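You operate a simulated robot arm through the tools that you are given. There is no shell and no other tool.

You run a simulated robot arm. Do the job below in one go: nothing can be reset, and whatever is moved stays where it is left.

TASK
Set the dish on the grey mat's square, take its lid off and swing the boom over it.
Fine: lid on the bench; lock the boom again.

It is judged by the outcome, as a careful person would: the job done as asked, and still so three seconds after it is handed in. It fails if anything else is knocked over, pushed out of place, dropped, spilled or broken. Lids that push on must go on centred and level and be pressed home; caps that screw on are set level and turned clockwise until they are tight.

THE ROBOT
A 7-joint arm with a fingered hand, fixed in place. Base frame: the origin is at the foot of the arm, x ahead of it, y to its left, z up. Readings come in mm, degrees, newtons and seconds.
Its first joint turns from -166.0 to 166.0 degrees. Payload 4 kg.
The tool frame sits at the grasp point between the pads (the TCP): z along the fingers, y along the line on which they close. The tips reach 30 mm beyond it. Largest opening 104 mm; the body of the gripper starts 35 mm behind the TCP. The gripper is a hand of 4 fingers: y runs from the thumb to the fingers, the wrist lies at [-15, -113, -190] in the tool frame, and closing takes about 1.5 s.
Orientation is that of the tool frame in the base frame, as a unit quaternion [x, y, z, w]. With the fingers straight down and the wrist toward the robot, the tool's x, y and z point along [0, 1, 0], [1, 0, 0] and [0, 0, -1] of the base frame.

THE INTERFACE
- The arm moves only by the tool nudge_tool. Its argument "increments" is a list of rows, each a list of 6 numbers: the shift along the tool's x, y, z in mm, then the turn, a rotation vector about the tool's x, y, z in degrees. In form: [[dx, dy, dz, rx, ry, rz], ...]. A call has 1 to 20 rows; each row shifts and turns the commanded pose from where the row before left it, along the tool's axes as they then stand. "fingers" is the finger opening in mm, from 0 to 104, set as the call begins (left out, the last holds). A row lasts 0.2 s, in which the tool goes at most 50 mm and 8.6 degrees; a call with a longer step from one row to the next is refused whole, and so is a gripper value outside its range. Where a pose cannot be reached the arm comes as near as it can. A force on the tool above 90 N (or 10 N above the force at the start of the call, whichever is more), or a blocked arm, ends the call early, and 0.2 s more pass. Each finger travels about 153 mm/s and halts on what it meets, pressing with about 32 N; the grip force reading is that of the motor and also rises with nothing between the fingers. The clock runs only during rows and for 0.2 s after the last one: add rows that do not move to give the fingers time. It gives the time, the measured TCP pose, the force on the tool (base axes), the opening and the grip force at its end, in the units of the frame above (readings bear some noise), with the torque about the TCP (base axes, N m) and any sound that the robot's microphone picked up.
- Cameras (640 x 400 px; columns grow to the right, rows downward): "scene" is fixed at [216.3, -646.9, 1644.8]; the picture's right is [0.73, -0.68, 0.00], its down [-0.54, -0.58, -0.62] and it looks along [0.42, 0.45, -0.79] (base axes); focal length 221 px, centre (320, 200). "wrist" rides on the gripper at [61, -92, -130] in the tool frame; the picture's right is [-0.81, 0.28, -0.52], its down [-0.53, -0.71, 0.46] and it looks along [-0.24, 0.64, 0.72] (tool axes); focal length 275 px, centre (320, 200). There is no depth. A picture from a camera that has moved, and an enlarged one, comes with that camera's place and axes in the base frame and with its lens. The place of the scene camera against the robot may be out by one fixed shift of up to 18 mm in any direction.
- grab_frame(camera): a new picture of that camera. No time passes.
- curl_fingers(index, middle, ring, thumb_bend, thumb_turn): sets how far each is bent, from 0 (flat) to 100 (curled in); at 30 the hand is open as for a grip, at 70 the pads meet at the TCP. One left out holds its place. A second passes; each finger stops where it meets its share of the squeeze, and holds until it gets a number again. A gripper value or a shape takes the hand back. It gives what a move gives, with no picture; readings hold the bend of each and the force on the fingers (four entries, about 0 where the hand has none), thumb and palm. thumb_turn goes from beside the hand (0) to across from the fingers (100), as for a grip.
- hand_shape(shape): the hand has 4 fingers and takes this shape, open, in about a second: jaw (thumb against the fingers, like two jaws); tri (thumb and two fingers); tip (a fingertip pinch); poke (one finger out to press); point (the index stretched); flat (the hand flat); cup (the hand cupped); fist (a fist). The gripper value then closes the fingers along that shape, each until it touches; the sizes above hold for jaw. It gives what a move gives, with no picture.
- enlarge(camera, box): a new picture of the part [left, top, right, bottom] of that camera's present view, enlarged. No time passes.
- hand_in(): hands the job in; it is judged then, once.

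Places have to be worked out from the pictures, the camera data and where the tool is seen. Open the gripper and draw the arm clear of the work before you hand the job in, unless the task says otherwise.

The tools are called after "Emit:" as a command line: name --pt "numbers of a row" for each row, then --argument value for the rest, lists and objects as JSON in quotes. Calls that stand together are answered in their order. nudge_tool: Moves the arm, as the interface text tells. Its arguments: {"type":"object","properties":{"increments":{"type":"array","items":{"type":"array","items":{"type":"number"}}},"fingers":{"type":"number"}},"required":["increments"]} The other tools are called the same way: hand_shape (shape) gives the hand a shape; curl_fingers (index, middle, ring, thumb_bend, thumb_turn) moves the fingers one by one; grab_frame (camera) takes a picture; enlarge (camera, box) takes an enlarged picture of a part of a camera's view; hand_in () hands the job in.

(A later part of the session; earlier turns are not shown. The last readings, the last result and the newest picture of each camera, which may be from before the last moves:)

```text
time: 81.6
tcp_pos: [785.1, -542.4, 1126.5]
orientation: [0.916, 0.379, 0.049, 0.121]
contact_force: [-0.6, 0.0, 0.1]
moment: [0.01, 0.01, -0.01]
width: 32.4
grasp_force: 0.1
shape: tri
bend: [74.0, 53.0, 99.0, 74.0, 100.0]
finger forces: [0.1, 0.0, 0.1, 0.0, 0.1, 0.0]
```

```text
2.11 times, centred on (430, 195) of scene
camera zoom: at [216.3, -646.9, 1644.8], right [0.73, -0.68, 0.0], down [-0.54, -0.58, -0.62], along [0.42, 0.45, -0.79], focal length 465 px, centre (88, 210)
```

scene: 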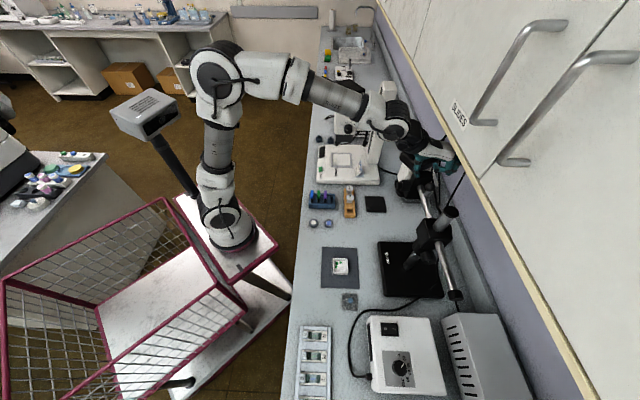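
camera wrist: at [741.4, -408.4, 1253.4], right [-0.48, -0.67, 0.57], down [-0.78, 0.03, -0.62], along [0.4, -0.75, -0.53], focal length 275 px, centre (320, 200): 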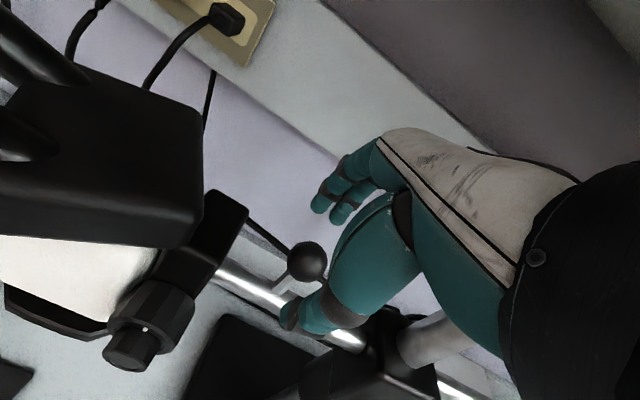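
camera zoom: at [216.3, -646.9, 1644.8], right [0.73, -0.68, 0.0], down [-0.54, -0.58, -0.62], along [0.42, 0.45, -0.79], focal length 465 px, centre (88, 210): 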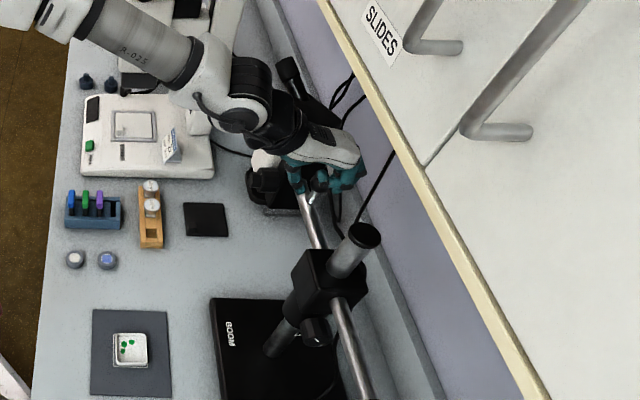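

The ball is caged without load. I'll now move along the arc about the post (698, −637) with the hand turning along, first 15° as a test.

Emit:
nudge_tool --pt "-0.18 -6.62 -1.78 0 0.777 -2.898" --pt "-0.18 -6.62 -1.78 0 0.777 -2.898" --pt "-0.18 -6.62 -1.78 0 0.777 -2.898" --pt "-0.18 -6.62 -1.78 0 0.777 -2.898" --pt "-0.18 -6.62 -1.78 0 0.777 -2.898" --pt "0 0 0 0 0 0"

Emit:
enlarge --camera "wrist" --box '[200, 150, 400, 350]'

Emit:
enlarge --camera "scene" --box '[370, 100, 490, 290]'

```text
time: 83.0
tcp_pos: [758.1, -522.3, 1127.3]
orientation: [0.858, 0.496, 0.065, 0.113]
contact_force: [-0.7, -2.2, 0.3]
moment: [0.02, -0.02, 0.0]
width: 32.5
grasp_force: 0.0
shape: tri
bend: [74.0, 52.0, 99.0, 74.0, 100.0]
finger forces: [0.1, 1.2, 0.0, 0.0, 0.0, 0.0]
```

```text
2.00 times, centred on (300, 250) of wrist
camera zoom: at [684.7, -407.6, 1230.8], right [-0.29, -0.77, 0.57], down [-0.76, -0.18, -0.62], along [0.58, -0.62, -0.53], focal length 551 px, centre (360, 100)
```

zoom: 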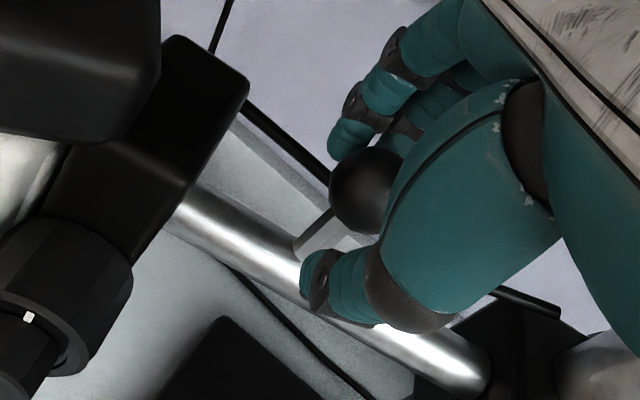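

```text
2.11 times, centred on (430, 195) of scene
camera zoom: at [216.3, -646.9, 1644.8], right [0.73, -0.68, 0.0], down [-0.54, -0.58, -0.62], along [0.42, 0.45, -0.79], focal length 465 px, centre (88, 210)
```

zoom: 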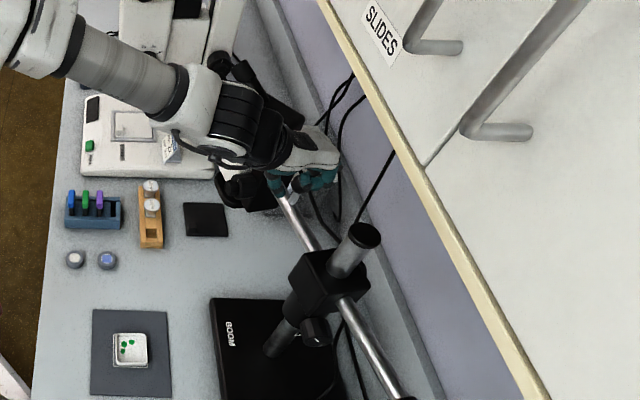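

The boom swings freely with only ~2 N, and the knob stays with the fixed collar. Continuing another 30°.

Emit:
nudge_tool --pt "-0.18 -6.62 -1.78 0 0.777 -2.898" --pt "-0.18 -6.62 -1.78 0 0.777 -2.898" --pt "-0.18 -6.62 -1.78 0 0.777 -2.898" --pt "-0.18 -6.62 -1.78 0 0.777 -2.898" --pt "-0.18 -6.62 -1.78 0 0.777 -2.898" --pt "-0.18 -6.62 -1.78 0 0.777 -2.898" --pt "-0.18 -6.62 -1.78 0 0.777 -2.898" --pt "-0.18 -6.62 -1.78 0 0.777 -2.898" --pt "-0.18 -6.62 -1.78 0 0.777 -2.898" --pt "-0.18 -6.62 -1.78 0 0.777 -2.898" --pt "0 0 0 0 0 0"

Emit:
enlarge --camera "wrist" --box '[200, 150, 400, 350]'

Emit:
grab_frame --camera "scene"

```text
time: 85.4
tcp_pos: [691.0, -505.6, 1126.9]
orientation: [0.7, 0.702, 0.093, 0.092]
contact_force: [1.0, -0.7, -1.2]
moment: [0.02, -0.01, 0.01]
width: 32.9
grasp_force: 0.1
shape: tri
bend: [74.0, 52.0, 99.0, 74.0, 100.0]
finger forces: [0.1, 1.2, 0.0, 0.0, 0.1, 0.0]
```

```text
2.00 times, centred on (300, 250) of wrist
camera zoom: at [570.6, -444.0, 1229.4], right [0.13, -0.81, 0.57], down [-0.57, -0.53, -0.63], along [0.81, -0.24, -0.53], focal length 551 px, centre (360, 100)
```

zoom: 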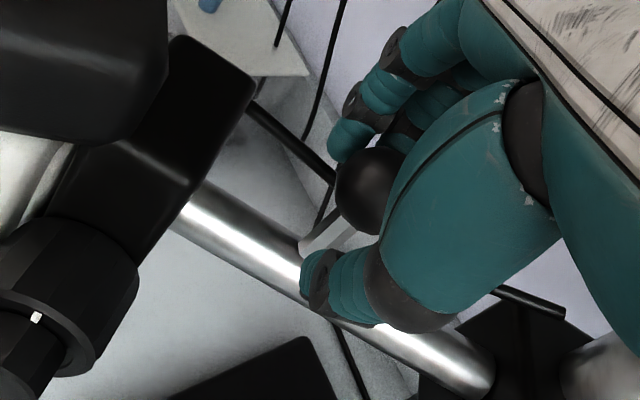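

```text
taken
```

scene: 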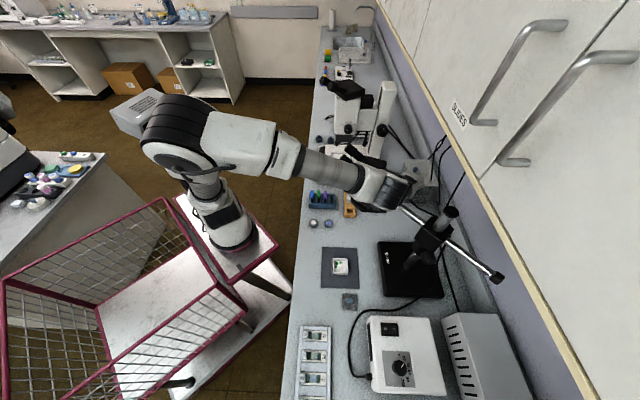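

Halfway (45°). Checking clearances between head and forearm in the scene view before going on.

Emit:
enlarge --camera "scene" --box '[270, 90, 510, 300]'

Emit:
grab_frame --camera "wrist"

```text
1.90 times, centred on (390, 195) of scene
camera zoom: at [216.3, -646.9, 1644.8], right [0.73, -0.68, 0.0], down [-0.54, -0.58, -0.62], along [0.42, 0.45, -0.79], focal length 421 px, centre (187, 210)
```

zoom: 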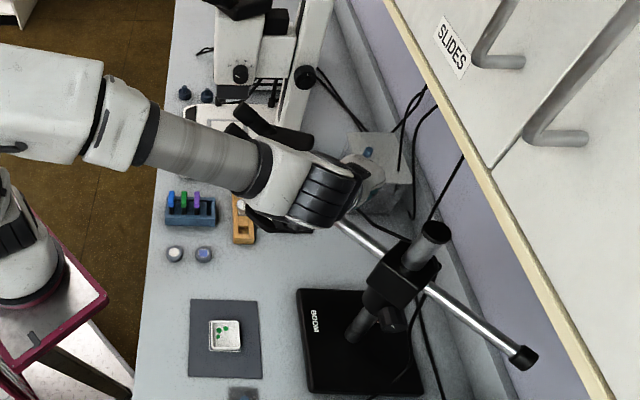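

```text
taken
camera wrist: at [570.6, -444.0, 1229.4], right [0.13, -0.81, 0.57], down [-0.57, -0.53, -0.63], along [0.81, -0.24, -0.53], focal length 275 px, centre (320, 200)
```

wrist: 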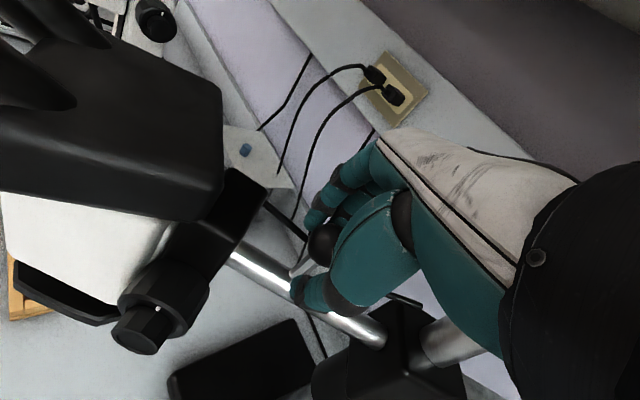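

Forearm runs well above the head (≈1280–1340 vs head top ≈1180). Continuing another 30°.

Emit:
nudge_tool --pt "-0.18 -6.62 -1.78 0 0.777 -2.898" --pt "-0.18 -6.62 -1.78 0 0.777 -2.898" --pt "-0.18 -6.62 -1.78 0 0.777 -2.898" --pt "-0.18 -6.62 -1.78 0 0.777 -2.898" --pt "-0.18 -6.62 -1.78 0 0.777 -2.898" --pt "-0.18 -6.62 -1.78 0 0.777 -2.898" --pt "-0.18 -6.62 -1.78 0 0.777 -2.898" --pt "-0.18 -6.62 -1.78 0 0.777 -2.898" --pt "-0.18 -6.62 -1.78 0 0.777 -2.898" --pt "-0.18 -6.62 -1.78 0 0.777 -2.898" --pt "0 0 0 0 0 0"

Emit:
grab_frame --camera "wrist"

Emit:
grab_frame --camera "scene"

```text
time: 87.8
tcp_pos: [627.6, -524.1, 1126.7]
orientation: [0.495, 0.859, 0.113, 0.065]
contact_force: [0.8, -0.2, -0.6]
moment: [-0.02, -0.02, -0.01]
width: 32.8
grasp_force: 0.1
shape: tri
bend: [74.0, 52.0, 99.0, 74.0, 100.0]
finger forces: [0.0, 1.5, 0.0, 0.0, 0.0, 0.0]
```

```text
taken
camera wrist: at [492.3, -531.0, 1230.3], right [0.52, -0.64, 0.57], down [-0.23, -0.75, -0.63], along [0.82, 0.2, -0.53], focal length 275 px, centre (320, 200)
```

wrist: 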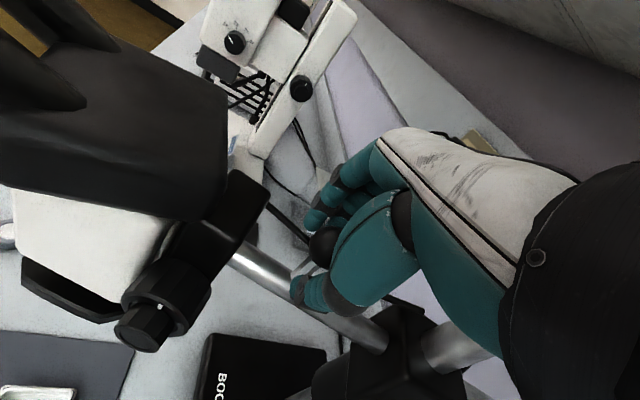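

```text
taken
```

scene: 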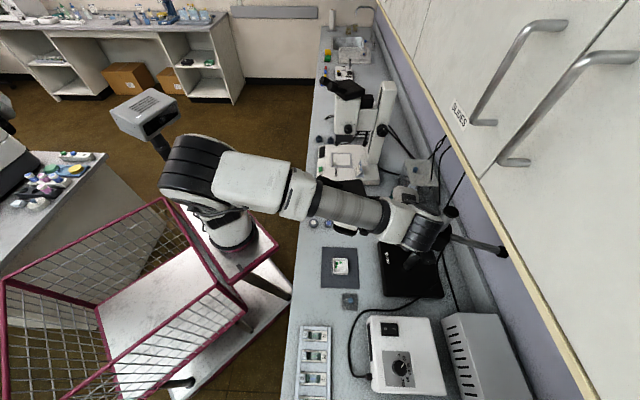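

75° done. Another 12°, then I'll check the rod's direction relative to the dish.

Emit:
nudge_tool --pt "-0.18 -6.62 -1.78 0 0.777 -2.898" --pt "-0.18 -6.62 -1.78 0 0.777 -2.898" --pt "-0.18 -6.62 -1.78 0 0.777 -2.898" --pt "-0.18 -6.62 -1.78 0 0.777 -2.898" --pt "0 0 0 0 0 0" --pt "0 0 0 0 0 0"

Emit:
grab_frame --camera "wrist"

Emit:
enlarge --camera "scene" --box '[300, 170, 520, 310]'

```text
time: 89.2
tcp_pos: [604.8, -538.6, 1127.9]
orientation: [0.403, 0.906, 0.12, 0.053]
contact_force: [1.9, 0.2, -1.0]
moment: [-0.03, 0.03, 0.0]
width: 32.6
grasp_force: 0.1
shape: tri
bend: [74.0, 52.0, 99.0, 74.0, 100.0]
finger forces: [0.1, 1.4, 0.0, 0.0, 0.1, 0.0]
```

```text
taken
camera wrist: at [474.8, -575.1, 1231.3], right [0.64, -0.51, 0.57], down [-0.07, -0.78, -0.63], along [0.76, 0.36, -0.53], focal length 275 px, centre (320, 200)
```

wrist: 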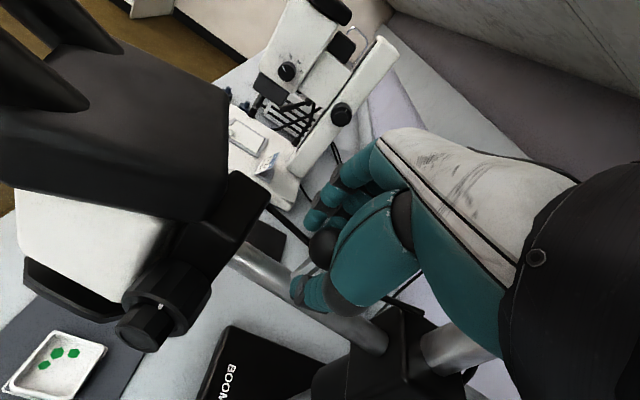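

```text
2.86 times, centred on (410, 240) of scene
camera zoom: at [216.3, -646.9, 1644.8], right [0.73, -0.68, 0.0], down [-0.54, -0.58, -0.62], along [0.42, 0.45, -0.79], focal length 631 px, centre (63, 86)
```

zoom: 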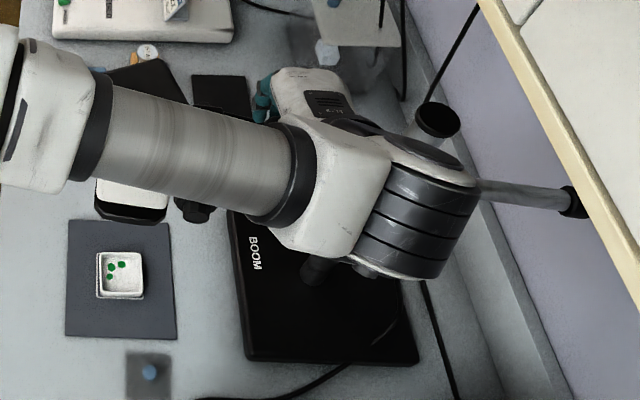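

The rod now points at ~132.4° from the post, and the dish lies at ~135.7°. Advancing another 3.3°.

Emit:
nudge_tool --pt "-0.1 -3.64 -0.98 0 0.43 -1.6" --pt "-0.1 -3.64 -0.98 0 0.43 -1.6" --pt "0 0 0 0 0 0" --pt "0 0 0 0 0 0"

Emit:
grab_frame --camera "wrist"

Emit:
enlarge --camera "wrist" --box '[0, 200, 420, 400]'

Emit:
enlarge --camera "scene" --box '[300, 170, 520, 310]'

```text
time: 90.2
tcp_pos: [599.8, -543.2, 1127.2]
orientation: [0.376, 0.917, 0.122, 0.049]
contact_force: [2.1, 0.4, -1.3]
moment: [0.02, -0.01, 0.0]
width: 32.9
grasp_force: 0.2
shape: tri
bend: [74.0, 52.0, 99.0, 74.0, 100.0]
finger forces: [0.0, 1.7, 0.0, 0.0, 0.0, 0.1]
```

```text
taken
camera wrist: at [472.2, -587.5, 1231.2], right [0.67, -0.48, 0.57], down [-0.02, -0.78, -0.63], along [0.74, 0.41, -0.53], focal length 275 px, centre (320, 200)
```

wrist: 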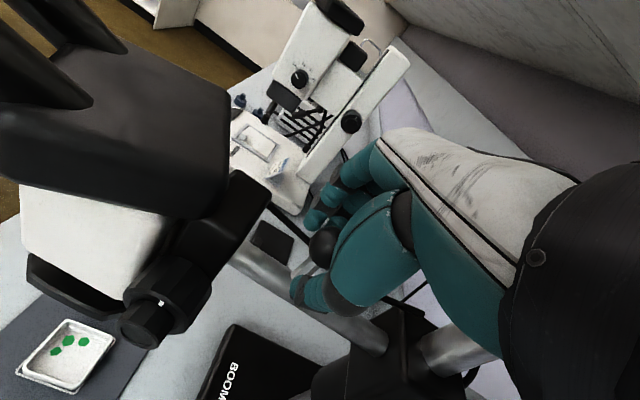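

```text
1.52 times, centred on (210, 300) of wrist
camera zoom: at [472.2, -587.5, 1231.2], right [0.67, -0.48, 0.57], down [-0.02, -0.78, -0.63], along [0.74, 0.41, -0.53], focal length 420 px, centre (488, 48)
```

zoom: 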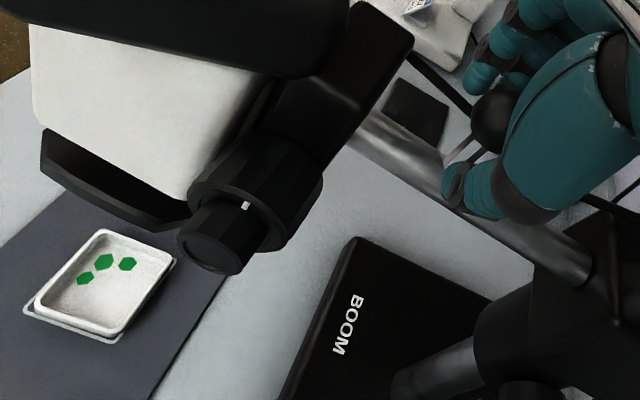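

```text
2.86 times, centred on (410, 240) of scene
camera zoom: at [216.3, -646.9, 1644.8], right [0.73, -0.68, 0.0], down [-0.54, -0.58, -0.62], along [0.42, 0.45, -0.79], focal length 631 px, centre (63, 86)
```

zoom: 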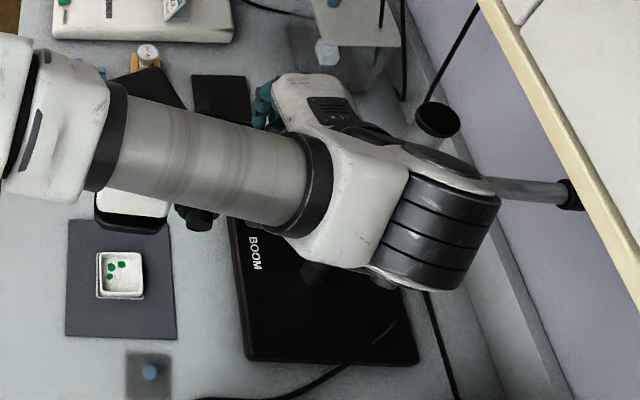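

I need a precise reading of the rod's direction; enlarging the rod and the dish separately.

Emit:
enlarge --camera "wrist" --box '[210, 230, 410, 370]'

Emit:
enlarge --camera "scene" --box '[310, 200, 390, 290]'

Emit:
enlarge --camera "scene" --box '[430, 190, 530, 290]'

```text
2.86 times, centred on (310, 300) of wrist
camera zoom: at [472.2, -587.5, 1231.2], right [0.67, -0.48, 0.57], down [-0.02, -0.78, -0.63], along [0.74, 0.41, -0.53], focal length 786 px, centre (349, -86)
```

zoom: 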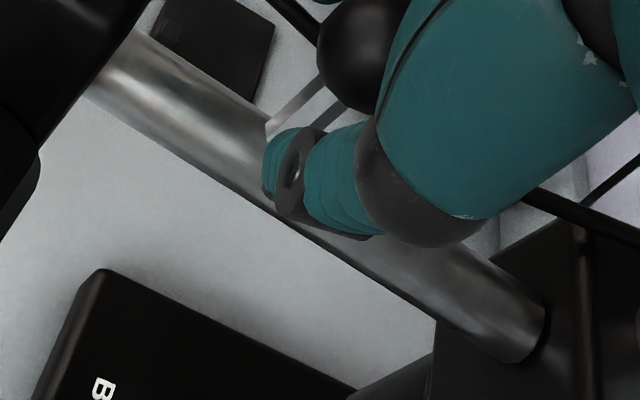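

```text
4.44 times, centred on (350, 245) of scene
camera zoom: at [216.3, -646.9, 1644.8], right [0.73, -0.68, 0.0], down [-0.54, -0.58, -0.62], along [0.42, 0.45, -0.79], focal length 982 px, centre (187, 0)
```

zoom: 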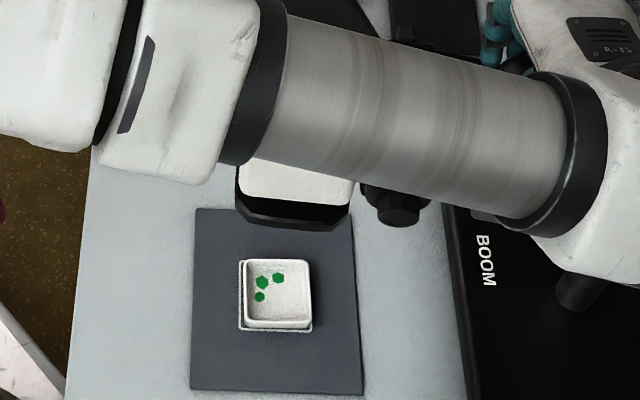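

```text
4.00 times, centred on (480, 240) of scene
camera zoom: at [216.3, -646.9, 1644.8], right [0.73, -0.68, 0.0], down [-0.54, -0.58, -0.62], along [0.42, 0.45, -0.79], focal length 884 px, centre (-320, 40)
```

zoom: 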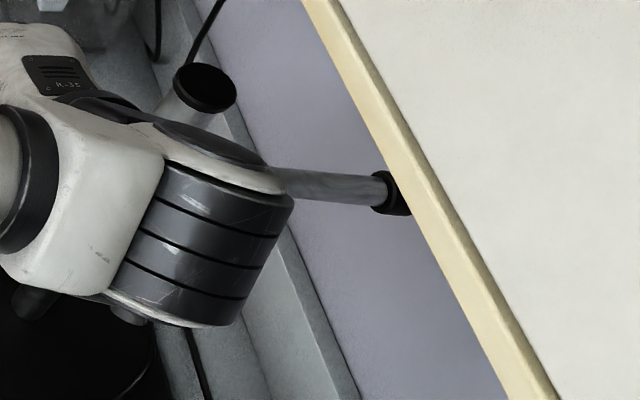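

Rod-line and tail readings put the boom near 130–131°, ball reading ~133°. I'll advance 4° more, then release and look from clear viewpoints.

Emit:
nudge_tool --pt "-0.08 -4.55 -1.22 0 0.518 -1.932" --pt "-0.08 -4.55 -1.22 0 0.518 -1.932" --pt "0 0 0 0 0 0" --pt "0 0 0 0 0 0"

Emit:
enlarge --camera "wrist" --box '[210, 230, 410, 370]'

Emit:
enlarge --camera "scene" --box '[430, 190, 530, 290]'

Emit:
enlarge --camera "scene" --box '[310, 200, 390, 290]'

```text
time: 91.2
tcp_pos: [594.9, -551.7, 1127.9]
orientation: [0.344, 0.93, 0.124, 0.045]
contact_force: [0.1, 1.4, 0.4]
moment: [0.0, -0.01, 0.04]
width: 32.8
grasp_force: 0.1
shape: tri
bend: [74.0, 52.0, 99.0, 74.0, 100.0]
finger forces: [0.1, 1.2, 0.0, 0.1, 0.1, 0.0]
```

```text
2.86 times, centred on (310, 300) of wrist
camera zoom: at [470.0, -603.6, 1230.4], right [0.7, -0.43, 0.57], down [0.03, -0.78, -0.63], along [0.71, 0.46, -0.53], focal length 786 px, centre (349, -86)
```

zoom: 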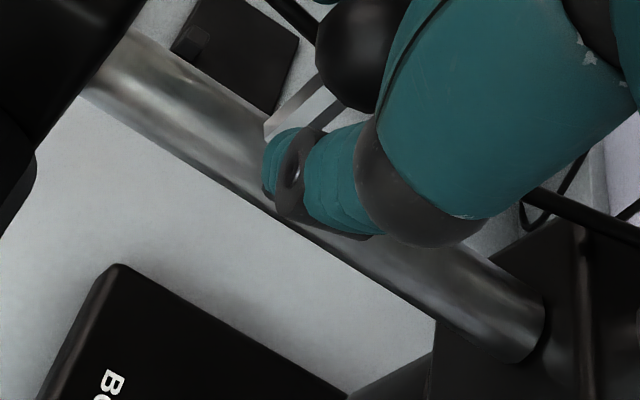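

```text
4.00 times, centred on (480, 240) of scene
camera zoom: at [216.3, -646.9, 1644.8], right [0.73, -0.68, 0.0], down [-0.54, -0.58, -0.62], along [0.42, 0.45, -0.79], focal length 884 px, centre (-320, 40)
```

zoom: 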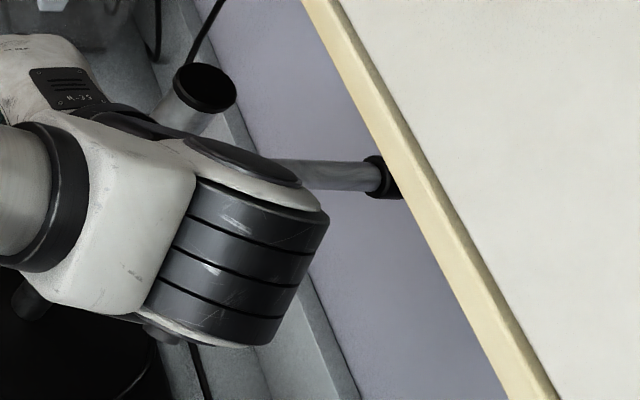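

```text
4.44 times, centred on (350, 245) of scene
camera zoom: at [216.3, -646.9, 1644.8], right [0.73, -0.68, 0.0], down [-0.54, -0.58, -0.62], along [0.42, 0.45, -0.79], focal length 982 px, centre (187, 0)
```

zoom: 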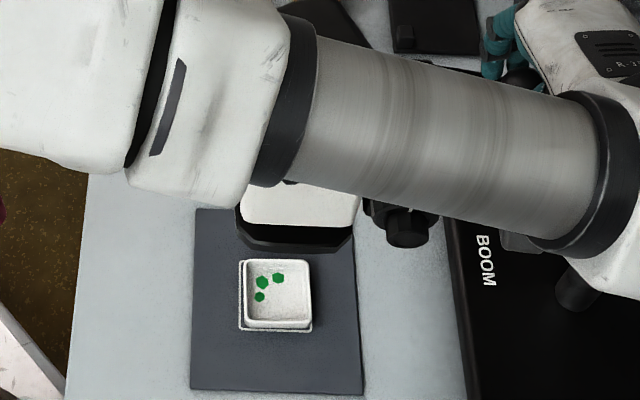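

Tail reading now gives ~133.7°, so about 1.7° more to point at the dish (≈135.4°). Then I'll open and back the hand off upward.

Emit:
nudge_tool --pt "-0.05 -3.9 -1.05 0 0.44 -1.64" --pt "0 0 0 0 0 0" --pt "0 0 0 0 0 0"

Emit:
nudge_tool --pt "0 0 0 0 0 0" --pt "0 0 0 0 0 0" --pt "0 0 0 0 0 0" --pt "0 0 -15 0 0 0" --pt "0 0 -25 0 0 0" --pt "0 0 -30 0 0 0" --pt "0 0 -30 0 0 0" --pt "0 0 0 0 0 0" --fingers 70

Emit:
grab_frame --camera "wrist"

Emit:
grab_frame --camera "scene"

```text
time: 92.0
tcp_pos: [591.6, -553.6, 1127.9]
orientation: [0.33, 0.935, 0.125, 0.043]
contact_force: [1.7, 2.8, 0.8]
moment: [0.02, -0.03, 0.0]
width: 32.9
grasp_force: 0.1
shape: tri
bend: [74.0, 51.0, 99.0, 74.0, 100.0]
finger forces: [0.0, 2.7, 0.0, 0.0, 0.0, 0.0]
```

```text
time: 94.0
tcp_pos: [574.7, -560.2, 1185.5]
orientation: [0.319, 0.934, 0.16, -0.003]
contact_force: [-0.3, 0.9, 1.5]
moment: [-0.1, -0.02, -0.03]
width: 69.7
grasp_force: 0.0
shape: tri
bend: [73.0, 38.0, 99.0, 60.0, 99.0]
finger forces: [0.0, 0.0, 0.0, 0.0, 0.1, 0.0]
stopped in row 8: the arm was blocked; the commanded pose is now the measured one
```

```text
taken
camera wrist: at [461.1, -632.6, 1289.7], right [0.76, -0.43, 0.48], down [0.04, -0.71, -0.7], along [0.65, 0.55, -0.52], focal length 275 px, centre (320, 200)
```

wrist: 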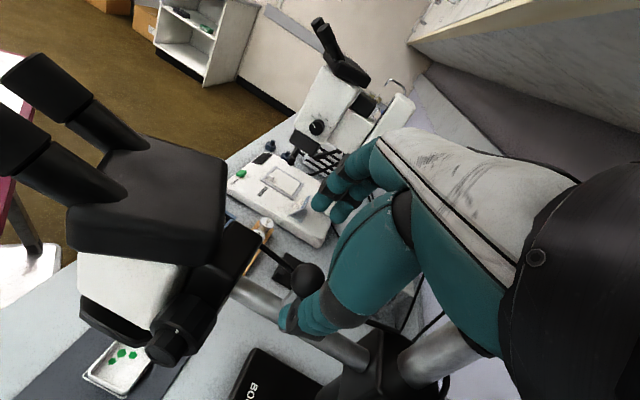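

```text
taken
```

scene: 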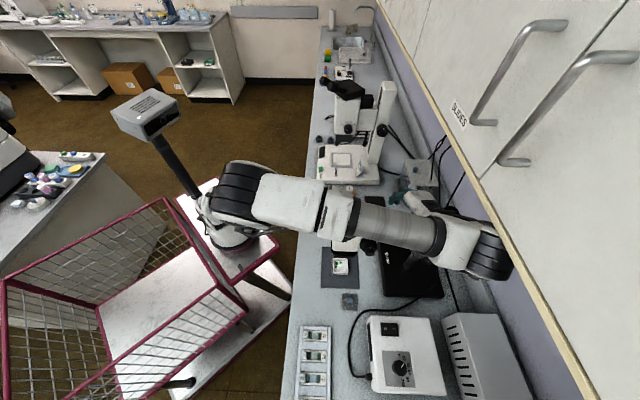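

The swing is done and the fingers are off the ball, but the rise was stopped — the wrist housing seems to have met the underside of the wall cabinet. I'll move away sideways (toward −u, the free side) and slightly down from the cabinet.

Emit:
nudge_tool --pt "2 -15 -2 0 0 0" --pt "2.85 -19 -4 0 0 0" --pt "2.85 -19 -4 0 0 0" --pt "2.85 -19 -4 0 0 0" --pt "0 0 0 0 0 0"

Emit:
grab_frame --camera "wrist"

Emit:
grab_frame --camera "scene"

```text
time: 95.2
tcp_pos: [520.4, -609.4, 1177.1]
orientation: [0.318, 0.934, 0.161, -0.004]
contact_force: [-0.4, -0.3, 0.8]
moment: [0.0, -0.03, -0.03]
width: 69.8
grasp_force: 0.0
shape: tri
bend: [73.0, 38.0, 99.0, 60.0, 99.0]
finger forces: [0.0, 0.0, 0.0, 0.0, 0.0, 0.0]
```

```text
taken
camera wrist: at [406.4, -681.1, 1281.7], right [0.76, -0.43, 0.48], down [0.04, -0.71, -0.7], along [0.65, 0.56, -0.52], focal length 275 px, centre (320, 200)
```

wrist: 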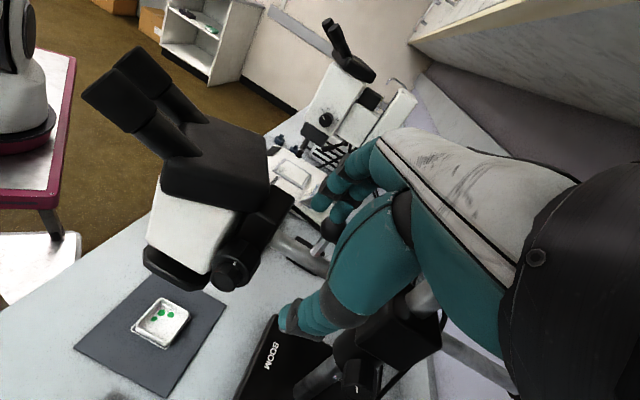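

```text
taken
```

scene: 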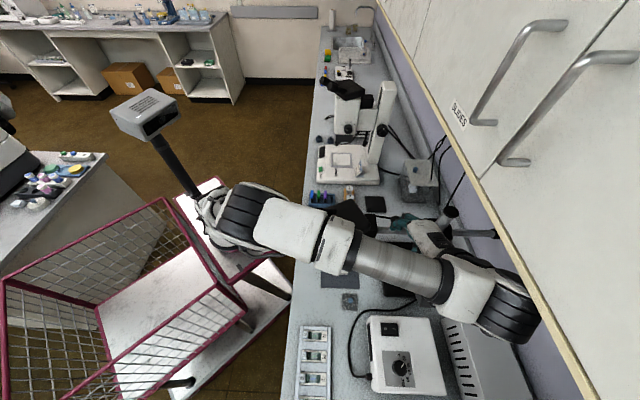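

Free again. From here I can check the head against the dish; verticals in this view converge toward pixel (66, 570). Enlarging.

Emit:
enlarge --camera "wrist" --box '[70, 110, 310, 400]'

Emit:
enlarge --camera "wrist" --box '[110, 200, 270, 360]'

```text
1.38 times, centred on (190, 255) of wrist
camera zoom: at [406.4, -681.1, 1281.7], right [0.76, -0.43, 0.48], down [0.04, -0.71, -0.7], along [0.65, 0.56, -0.52], focal length 380 px, centre (499, 124)
```

zoom: 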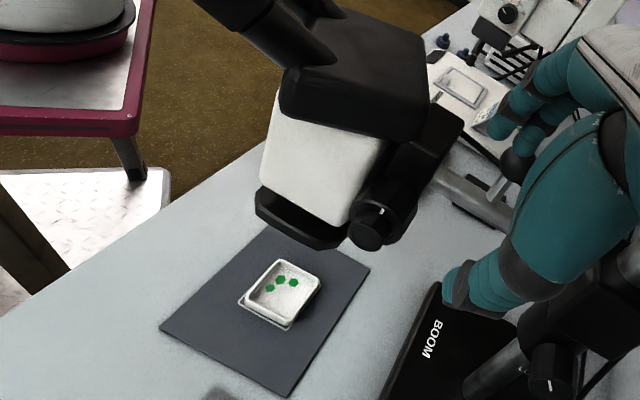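

```text
2.50 times, centred on (190, 280) of wrist
camera zoom: at [406.4, -681.1, 1281.7], right [0.76, -0.43, 0.48], down [0.04, -0.71, -0.7], along [0.65, 0.56, -0.52], focal length 688 px, centre (645, 0)
```

zoom: 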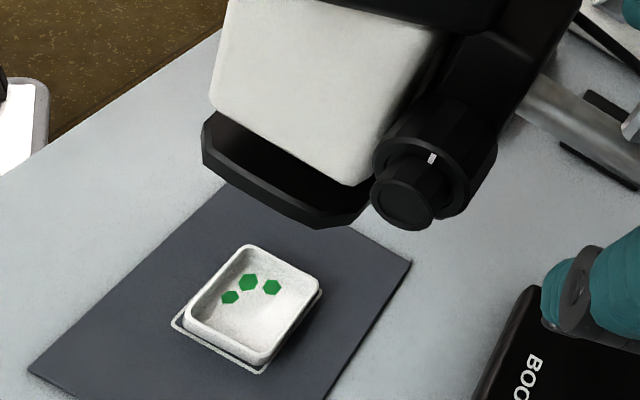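

The head hangs over the tray region. I'll now withdraw to (470, −690, 1110), then turn the hand to face the lock knob again (tool z along the bench), which also clears the scene view for an alignment check.

Emit:
nudge_tool --pt "-5.2 -36.7 11.4 0 0 0" --pt "-5.2 -36.7 11.4 0 0 0" --pt "-5.2 -36.7 11.4 0 0 0" --pt "0 0 0 -4.643 3.424 5.437" --pt "0 0 0 -4.643 3.424 5.437" --pt "0 0 0 -4.643 3.424 5.437" --pt "0 0 0 -4.643 3.424 5.437" --pt "0 0 0 0 0 0"

Emit:
grab_frame --camera "scene"

Emit:
grab_frame --camera "wrist"

```text
time: 97.0
tcp_pos: [484.4, -670.0, 1128.2]
orientation: [0.464, 0.812, 0.342, -0.093]
contact_force: [-0.4, -0.2, 0.5]
moment: [0.01, -0.01, -0.05]
width: 69.6
grasp_force: 0.0
shape: tri
bend: [73.0, 38.0, 99.0, 60.0, 99.0]
finger forces: [0.0, 0.0, 0.1, 0.0, 0.0, 0.1]
out of reach, approached as far as the arm can: row 3
```

```text
taken
```

scene: 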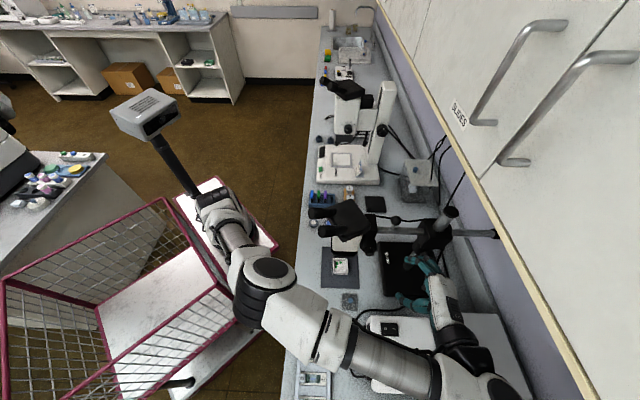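

```text
taken
camera wrist: at [355.7, -742.6, 1213.3], right [0.59, -0.8, 0.14], down [-0.21, -0.32, -0.92], along [0.78, 0.52, -0.36], focal length 275 px, centre (320, 200)
```

wrist: 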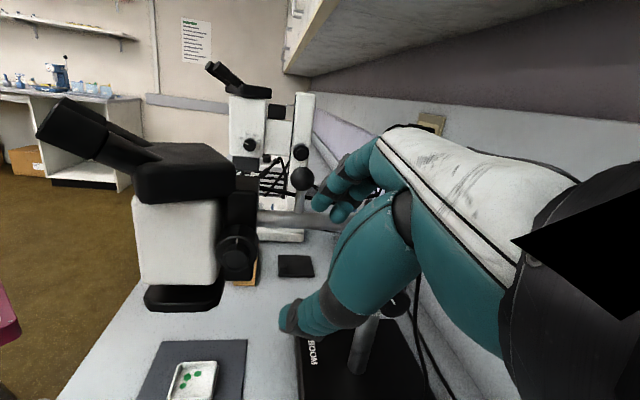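

Now both views show the head unobstructed. Enlarging to check the lamp ring/objective over the dish from two directions.

Emit:
enlarge --camera "wrist" --box '[110, 180, 290, 400]'

Emit:
enlarge --camera "scene" --box '[300, 190, 460, 290]'

Emit:
enlarge --camera "scene" --box '[310, 210, 390, 290]'

```text
1.82 times, centred on (200, 290) of wrist
camera zoom: at [355.7, -742.6, 1213.3], right [0.59, -0.8, 0.14], down [-0.21, -0.32, -0.92], along [0.78, 0.52, -0.36], focal length 500 px, centre (538, 36)
```

zoom: 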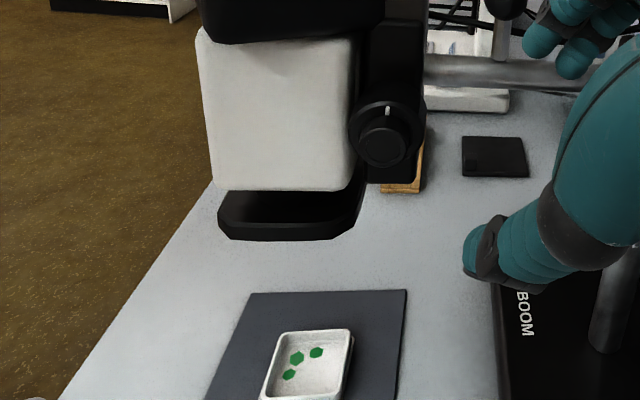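

```text
4.00 times, centred on (380, 240) of scene
camera zoom: at [216.3, -646.9, 1644.8], right [0.73, -0.68, 0.0], down [-0.54, -0.58, -0.62], along [0.42, 0.45, -0.79], focal length 884 px, centre (80, 40)
```

zoom: 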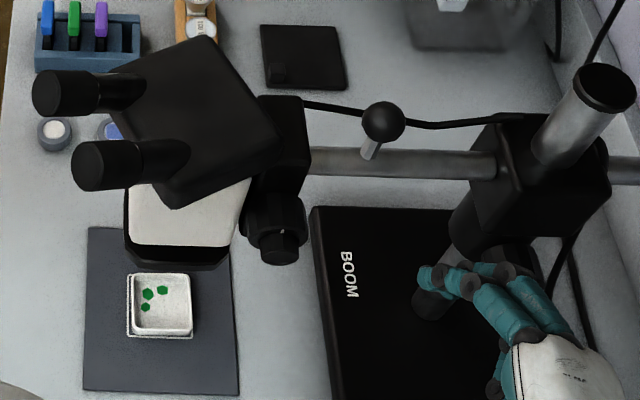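

```text
5.00 times, centred on (350, 250) of scene
camera zoom: at [216.3, -646.9, 1644.8], right [0.73, -0.68, 0.0], down [-0.54, -0.58, -0.62], along [0.42, 0.45, -0.79], focal length 1104 px, centre (170, -50)
```

zoom: 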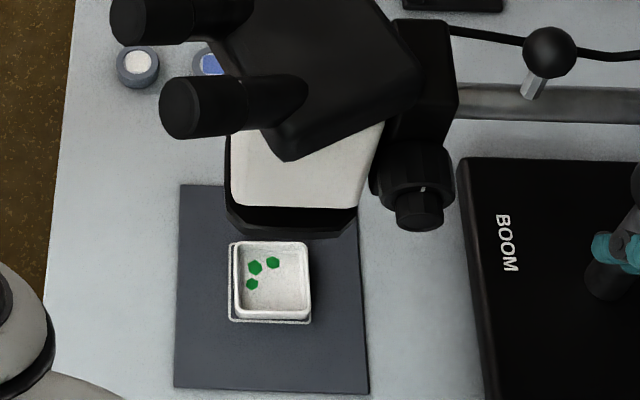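

Both the rod line and tail in the scene give a boom angle of ≈135.4°, matching the dish direction. I'll zoom on the head's lower part to make sure its centre, too, is over the dish.

Emit:
enlarge --camera "scene" --box '[338, 222, 374, 262]'

Emit:
enlarge --camera "wrist" --box '[120, 270, 250, 400]'

```text
10.00 times, centred on (356, 242) of scene
camera zoom: at [216.3, -646.9, 1644.8], right [0.73, -0.68, 0.0], down [-0.54, -0.58, -0.62], along [0.42, 0.45, -0.79], focal length 2209 px, centre (-40, -220)
```

zoom: 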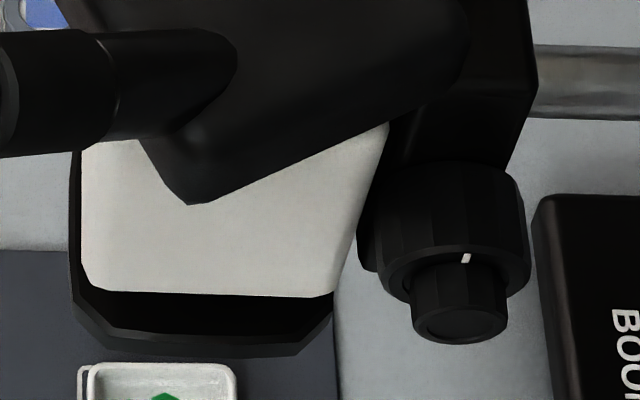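

```text
3.08 times, centred on (185, 335) of wrist
camera zoom: at [355.7, -742.6, 1213.3], right [0.59, -0.8, 0.14], down [-0.21, -0.32, -0.92], along [0.78, 0.52, -0.36], focal length 847 px, centre (735, -215)
```

zoom: 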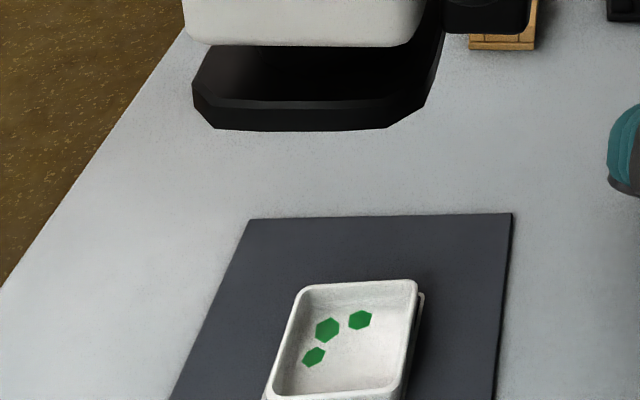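

The boom's direction agrees with the dish to within half a degree, and its swing is 90°. Now to re-lock: I'll finish turning the hand to face the knob along the bench axis.

Emit:
nudge_tool --pt "0 0 0 -4.63 3.404 5.42" --pt "0 0 0 -4.63 3.404 5.42" --pt "0 0 0 -4.63 3.404 5.42" --pt "0 0 0 -4.63 3.404 5.42" --pt "0 0 0 -4.63 3.404 5.42" --pt "0 0 0 -4.63 3.404 5.42" --pt "0 0 0 -4.63 3.404 5.42" --pt "0 0 0 -4.63 3.404 5.42" --pt "0 0 0 -4.63 3.404 5.42" --pt "0 0 0 -4.63 3.404 5.42" --pt "0 0 0 0 0 0"

Emit:
grab_frame --camera "scene"

Emit:
grab_frame --camera "wrist"

```text
time: 99.4
tcp_pos: [484.3, -670.8, 1128.2]
orientation: [0.654, 0.271, 0.652, -0.271]
contact_force: [-0.3, -1.1, -0.1]
moment: [0.02, 0.03, 0.0]
width: 69.9
grasp_force: 0.1
shape: tri
bend: [73.0, 38.0, 99.0, 60.0, 99.0]
finger forces: [0.0, 0.1, 0.1, 0.1, 0.1, 0.1]
```

```text
taken
```

scene: 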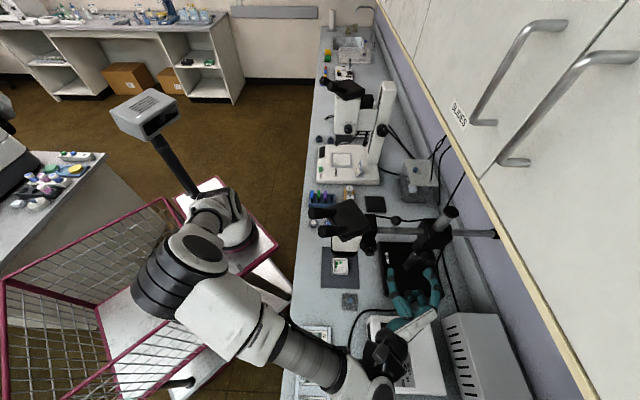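

```text
taken
camera wrist: at [328.6, -698.1, 1191.0], right [-0.17, -0.56, -0.81], down [-0.19, 0.83, -0.53], along [0.97, 0.06, -0.25], focal length 275 px, centre (320, 200)
```

wrist: 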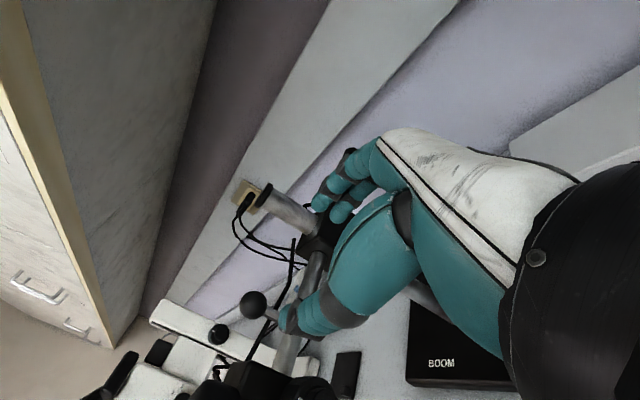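

Facing the knob direction again. Moving down and over to the spot in front of the knob, then pre-turning to −30° for a clockwise (tightening) stroke.

Emit:
nudge_tool --pt "-29.4 25.4 -2.3 0 0 0" --pt "-29.4 25.4 -2.3 0 0 0" --pt "-29.4 25.4 -2.3 0 0 0" --pt "-29.4 25.4 -2.3 0 0 0" --pt "-29.4 25.4 -2.3 0 0 0" --pt "0 0 0 0 0 -7.5" --pt "0 0 0 0 0 -7.5" --pt "0 0 0 0 0 -7.5" --pt "0 0 0 0 0 -7.5" --pt "0 0 0 0 0 0" --fingers 66

Emit:
grab_frame --camera "wrist"

Emit:
enlarge --camera "wrist" --box '[180, 130, 340, 290]'

Emit:
grab_frame --camera "scene"

```text
time: 101.6
tcp_pos: [565.3, -768.8, 980.6]
orientation: [0.561, 0.432, 0.7, -0.093]
contact_force: [-0.2, 0.0, -0.3]
moment: [-0.01, 0.02, -0.02]
width: 66.3
grasp_force: 0.0
shape: tri
bend: [73.0, 39.0, 99.0, 62.0, 100.0]
finger forces: [0.0, 0.1, 0.0, 0.1, 0.1, 0.1]
```

```text
taken
camera wrist: at [397.0, -783.1, 989.1], right [0.09, -0.82, -0.56], down [0.07, 0.57, -0.82], along [0.99, 0.04, 0.11], focal length 275 px, centre (320, 200)
```

wrist: 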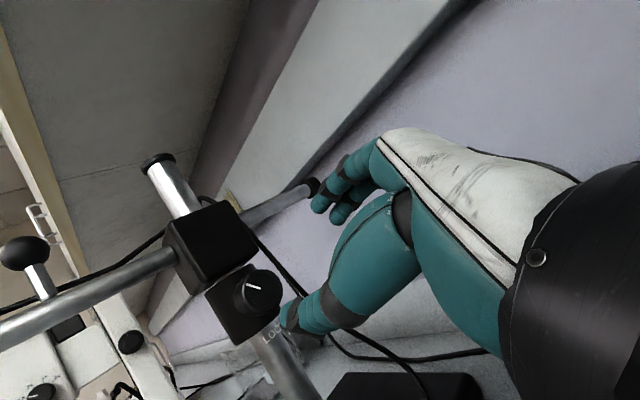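

```text
2.50 times, centred on (260, 210) of wrist
camera zoom: at [397.0, -783.1, 989.1], right [0.09, -0.82, -0.56], down [0.07, 0.57, -0.82], along [0.99, 0.04, 0.11], focal length 688 px, centre (470, 175)
```

zoom: 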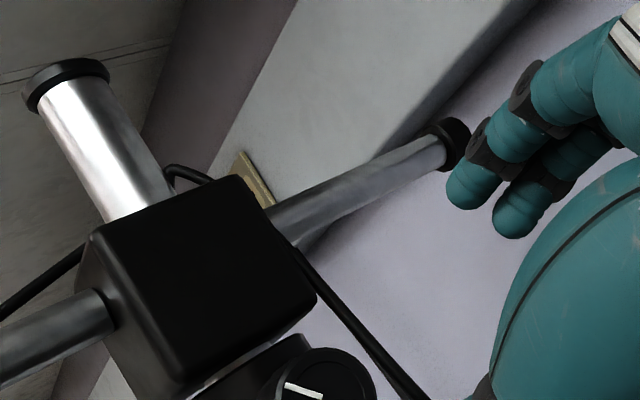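

```text
taken
```

scene: 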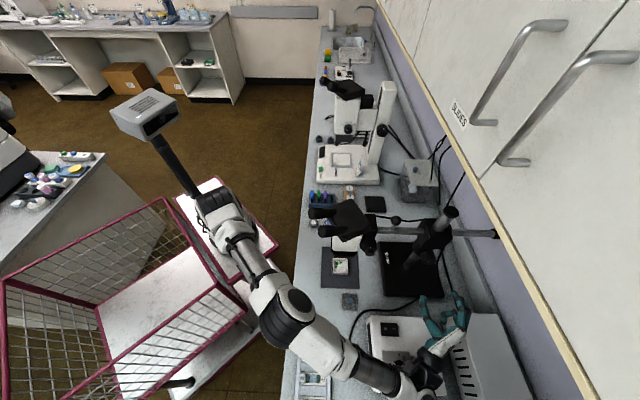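

Boom block squarely turned, knob still facing me. Checking my aim on the knob in a closer crop.

Emit:
enlarge --camera "wrist" --box '[200, 240, 320, 350]'

```text
3.64 times, centred on (260, 295) of wrist
camera zoom: at [397.0, -783.1, 989.1], right [0.09, -0.82, -0.56], down [0.07, 0.57, -0.82], along [0.99, 0.04, 0.11], focal length 1001 px, centre (538, -146)
```

zoom: 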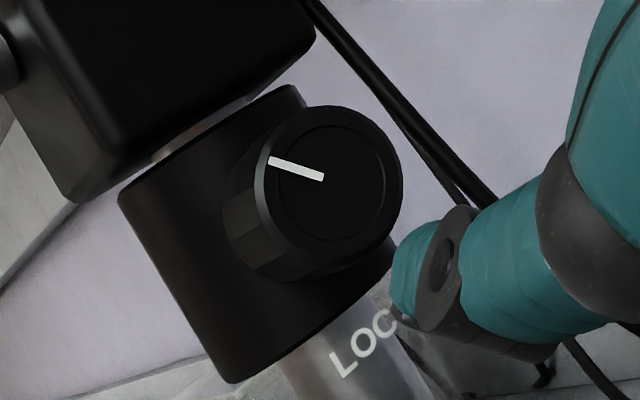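

Aim within 2 mm. Moving in along the axis until the fingers straddle the knob.

Emit:
nudge_tool --pt "-2 0 20 0 0 0" --pt "0 0 25 0 0 0" --pt "0 0 25 0 0 0" --pt "0 0 23 0 0 0" --pt "0 0 14 0 0 0" --pt "0 0 11 0 0 0" --pt "0 0 0 0 0 0"

Emit:
enlarge --camera "wrist" --box '[230, 140, 400, 350]'

Emit:
enlarge --camera "scene" --box '[400, 200, 480, 310]'

```text
time: 103.2
tcp_pos: [646.3, -686.0, 979.6]
orientation: [0.561, 0.432, 0.7, -0.094]
contact_force: [0.6, -0.3, 0.7]
moment: [0.03, 0.0, -0.01]
width: 66.2
grasp_force: 0.0
shape: tri
bend: [73.0, 39.0, 99.0, 62.0, 100.0]
finger forces: [0.0, 0.0, 0.0, 0.0, 0.0, 0.0]
```

```text
1.90 times, centred on (315, 245) of wrist
camera zoom: at [479.0, -700.5, 988.2], right [0.09, -0.82, -0.56], down [0.07, 0.57, -0.82], along [0.99, 0.04, 0.11], focal length 524 px, centre (330, 114)
```

zoom: 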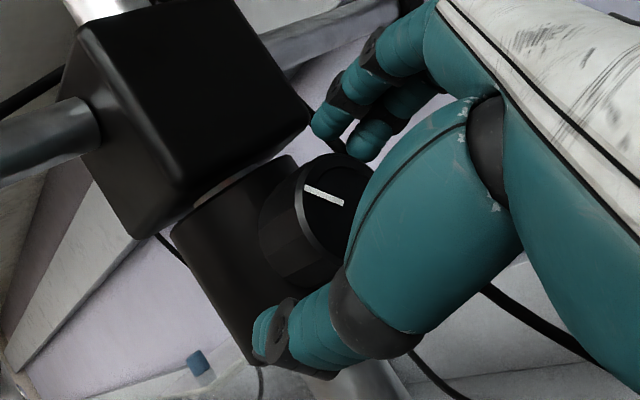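

```text
3.64 times, centred on (440, 255) of scene
camera zoom: at [216.3, -646.9, 1644.8], right [0.73, -0.68, 0.0], down [-0.54, -0.58, -0.62], along [0.42, 0.45, -0.79], focal length 803 px, centre (-116, 0)
```

zoom: 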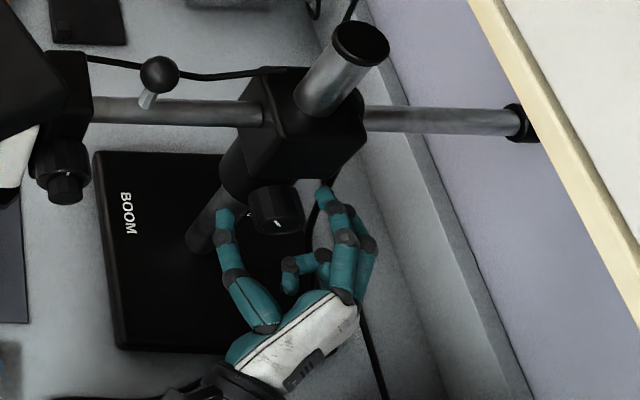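

Aligned: the long rod baseline now reads 135.1° versus 135.0° for the dish. Gripping the knob and turning clockwise in steps, watching for it to tighten.

Emit:
nudge_tool --pt "0 0 2 0 0 0" --pt "0 0 0 0 0 0" --pt "0 0 0 0 0 0" --pt "0 0 0 0 0 0" --pt "0 0 0 0 0 0" --pt "0 0 0 0 0 0" --fingers 20

Emit:
nudge_tool --pt "0 0 0 0 0 6" --pt "0 0 0 0 0 6" --pt "0 0 0 0 0 6" --pt "0 0 0 0 0 6" --pt "0 0 0 0 0 6" --pt "0 0 0 0 0 6" --pt "0 0 0 0 0 6" --pt "0 0 0 0 0 6" --pt "0 0 0 0 0 0"

Emit:
enlarge --camera "wrist" --box '[230, 140, 400, 350]'

Emit:
enlarge --camera "scene" --box '[400, 200, 480, 310]'

```text
time: 104.6
tcp_pos: [648.7, -685.0, 981.3]
orientation: [0.561, 0.432, 0.699, -0.094]
contact_force: [-3.8, -1.3, -0.2]
moment: [0.0, -0.01, 0.03]
width: 34.1
grasp_force: 32.3
shape: tri
bend: [74.0, 52.0, 100.0, 74.0, 100.0]
finger forces: [13.5, 14.2, 0.0, 0.1, 29.4, 0.0]
```

```text
time: 106.6
tcp_pos: [650.4, -685.5, 980.0]
orientation: [0.689, 0.165, 0.602, -0.369]
contact_force: [-5.7, -18.4, 6.4]
moment: [0.06, -0.09, -0.35]
width: 35.1
grasp_force: 32.1
shape: tri
bend: [74.0, 51.0, 100.0, 75.0, 100.0]
finger forces: [18.9, 17.6, 0.1, 0.1, 29.7, 0.1]
```

```text
1.90 times, centred on (315, 245) of wrist
camera zoom: at [511.7, -728.6, 1067.8], right [-0.36, -0.38, -0.85], down [-0.28, 0.92, -0.29], along [0.89, 0.13, -0.43], focal length 524 px, centre (330, 114)
```

zoom: 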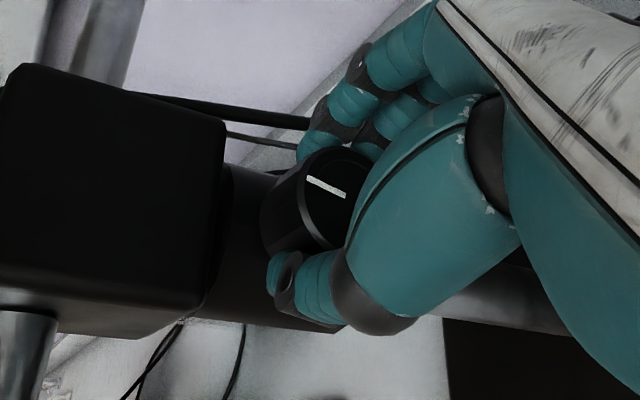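

```text
3.64 times, centred on (440, 255) of scene
camera zoom: at [216.3, -646.9, 1644.8], right [0.73, -0.68, 0.0], down [-0.54, -0.58, -0.62], along [0.42, 0.45, -0.79], focal length 803 px, centre (-116, 0)
```

zoom: 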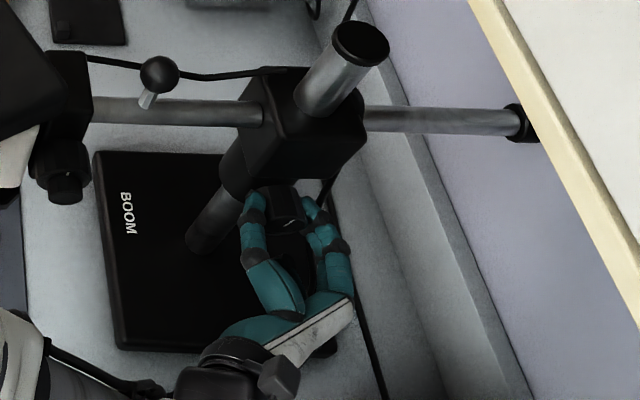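

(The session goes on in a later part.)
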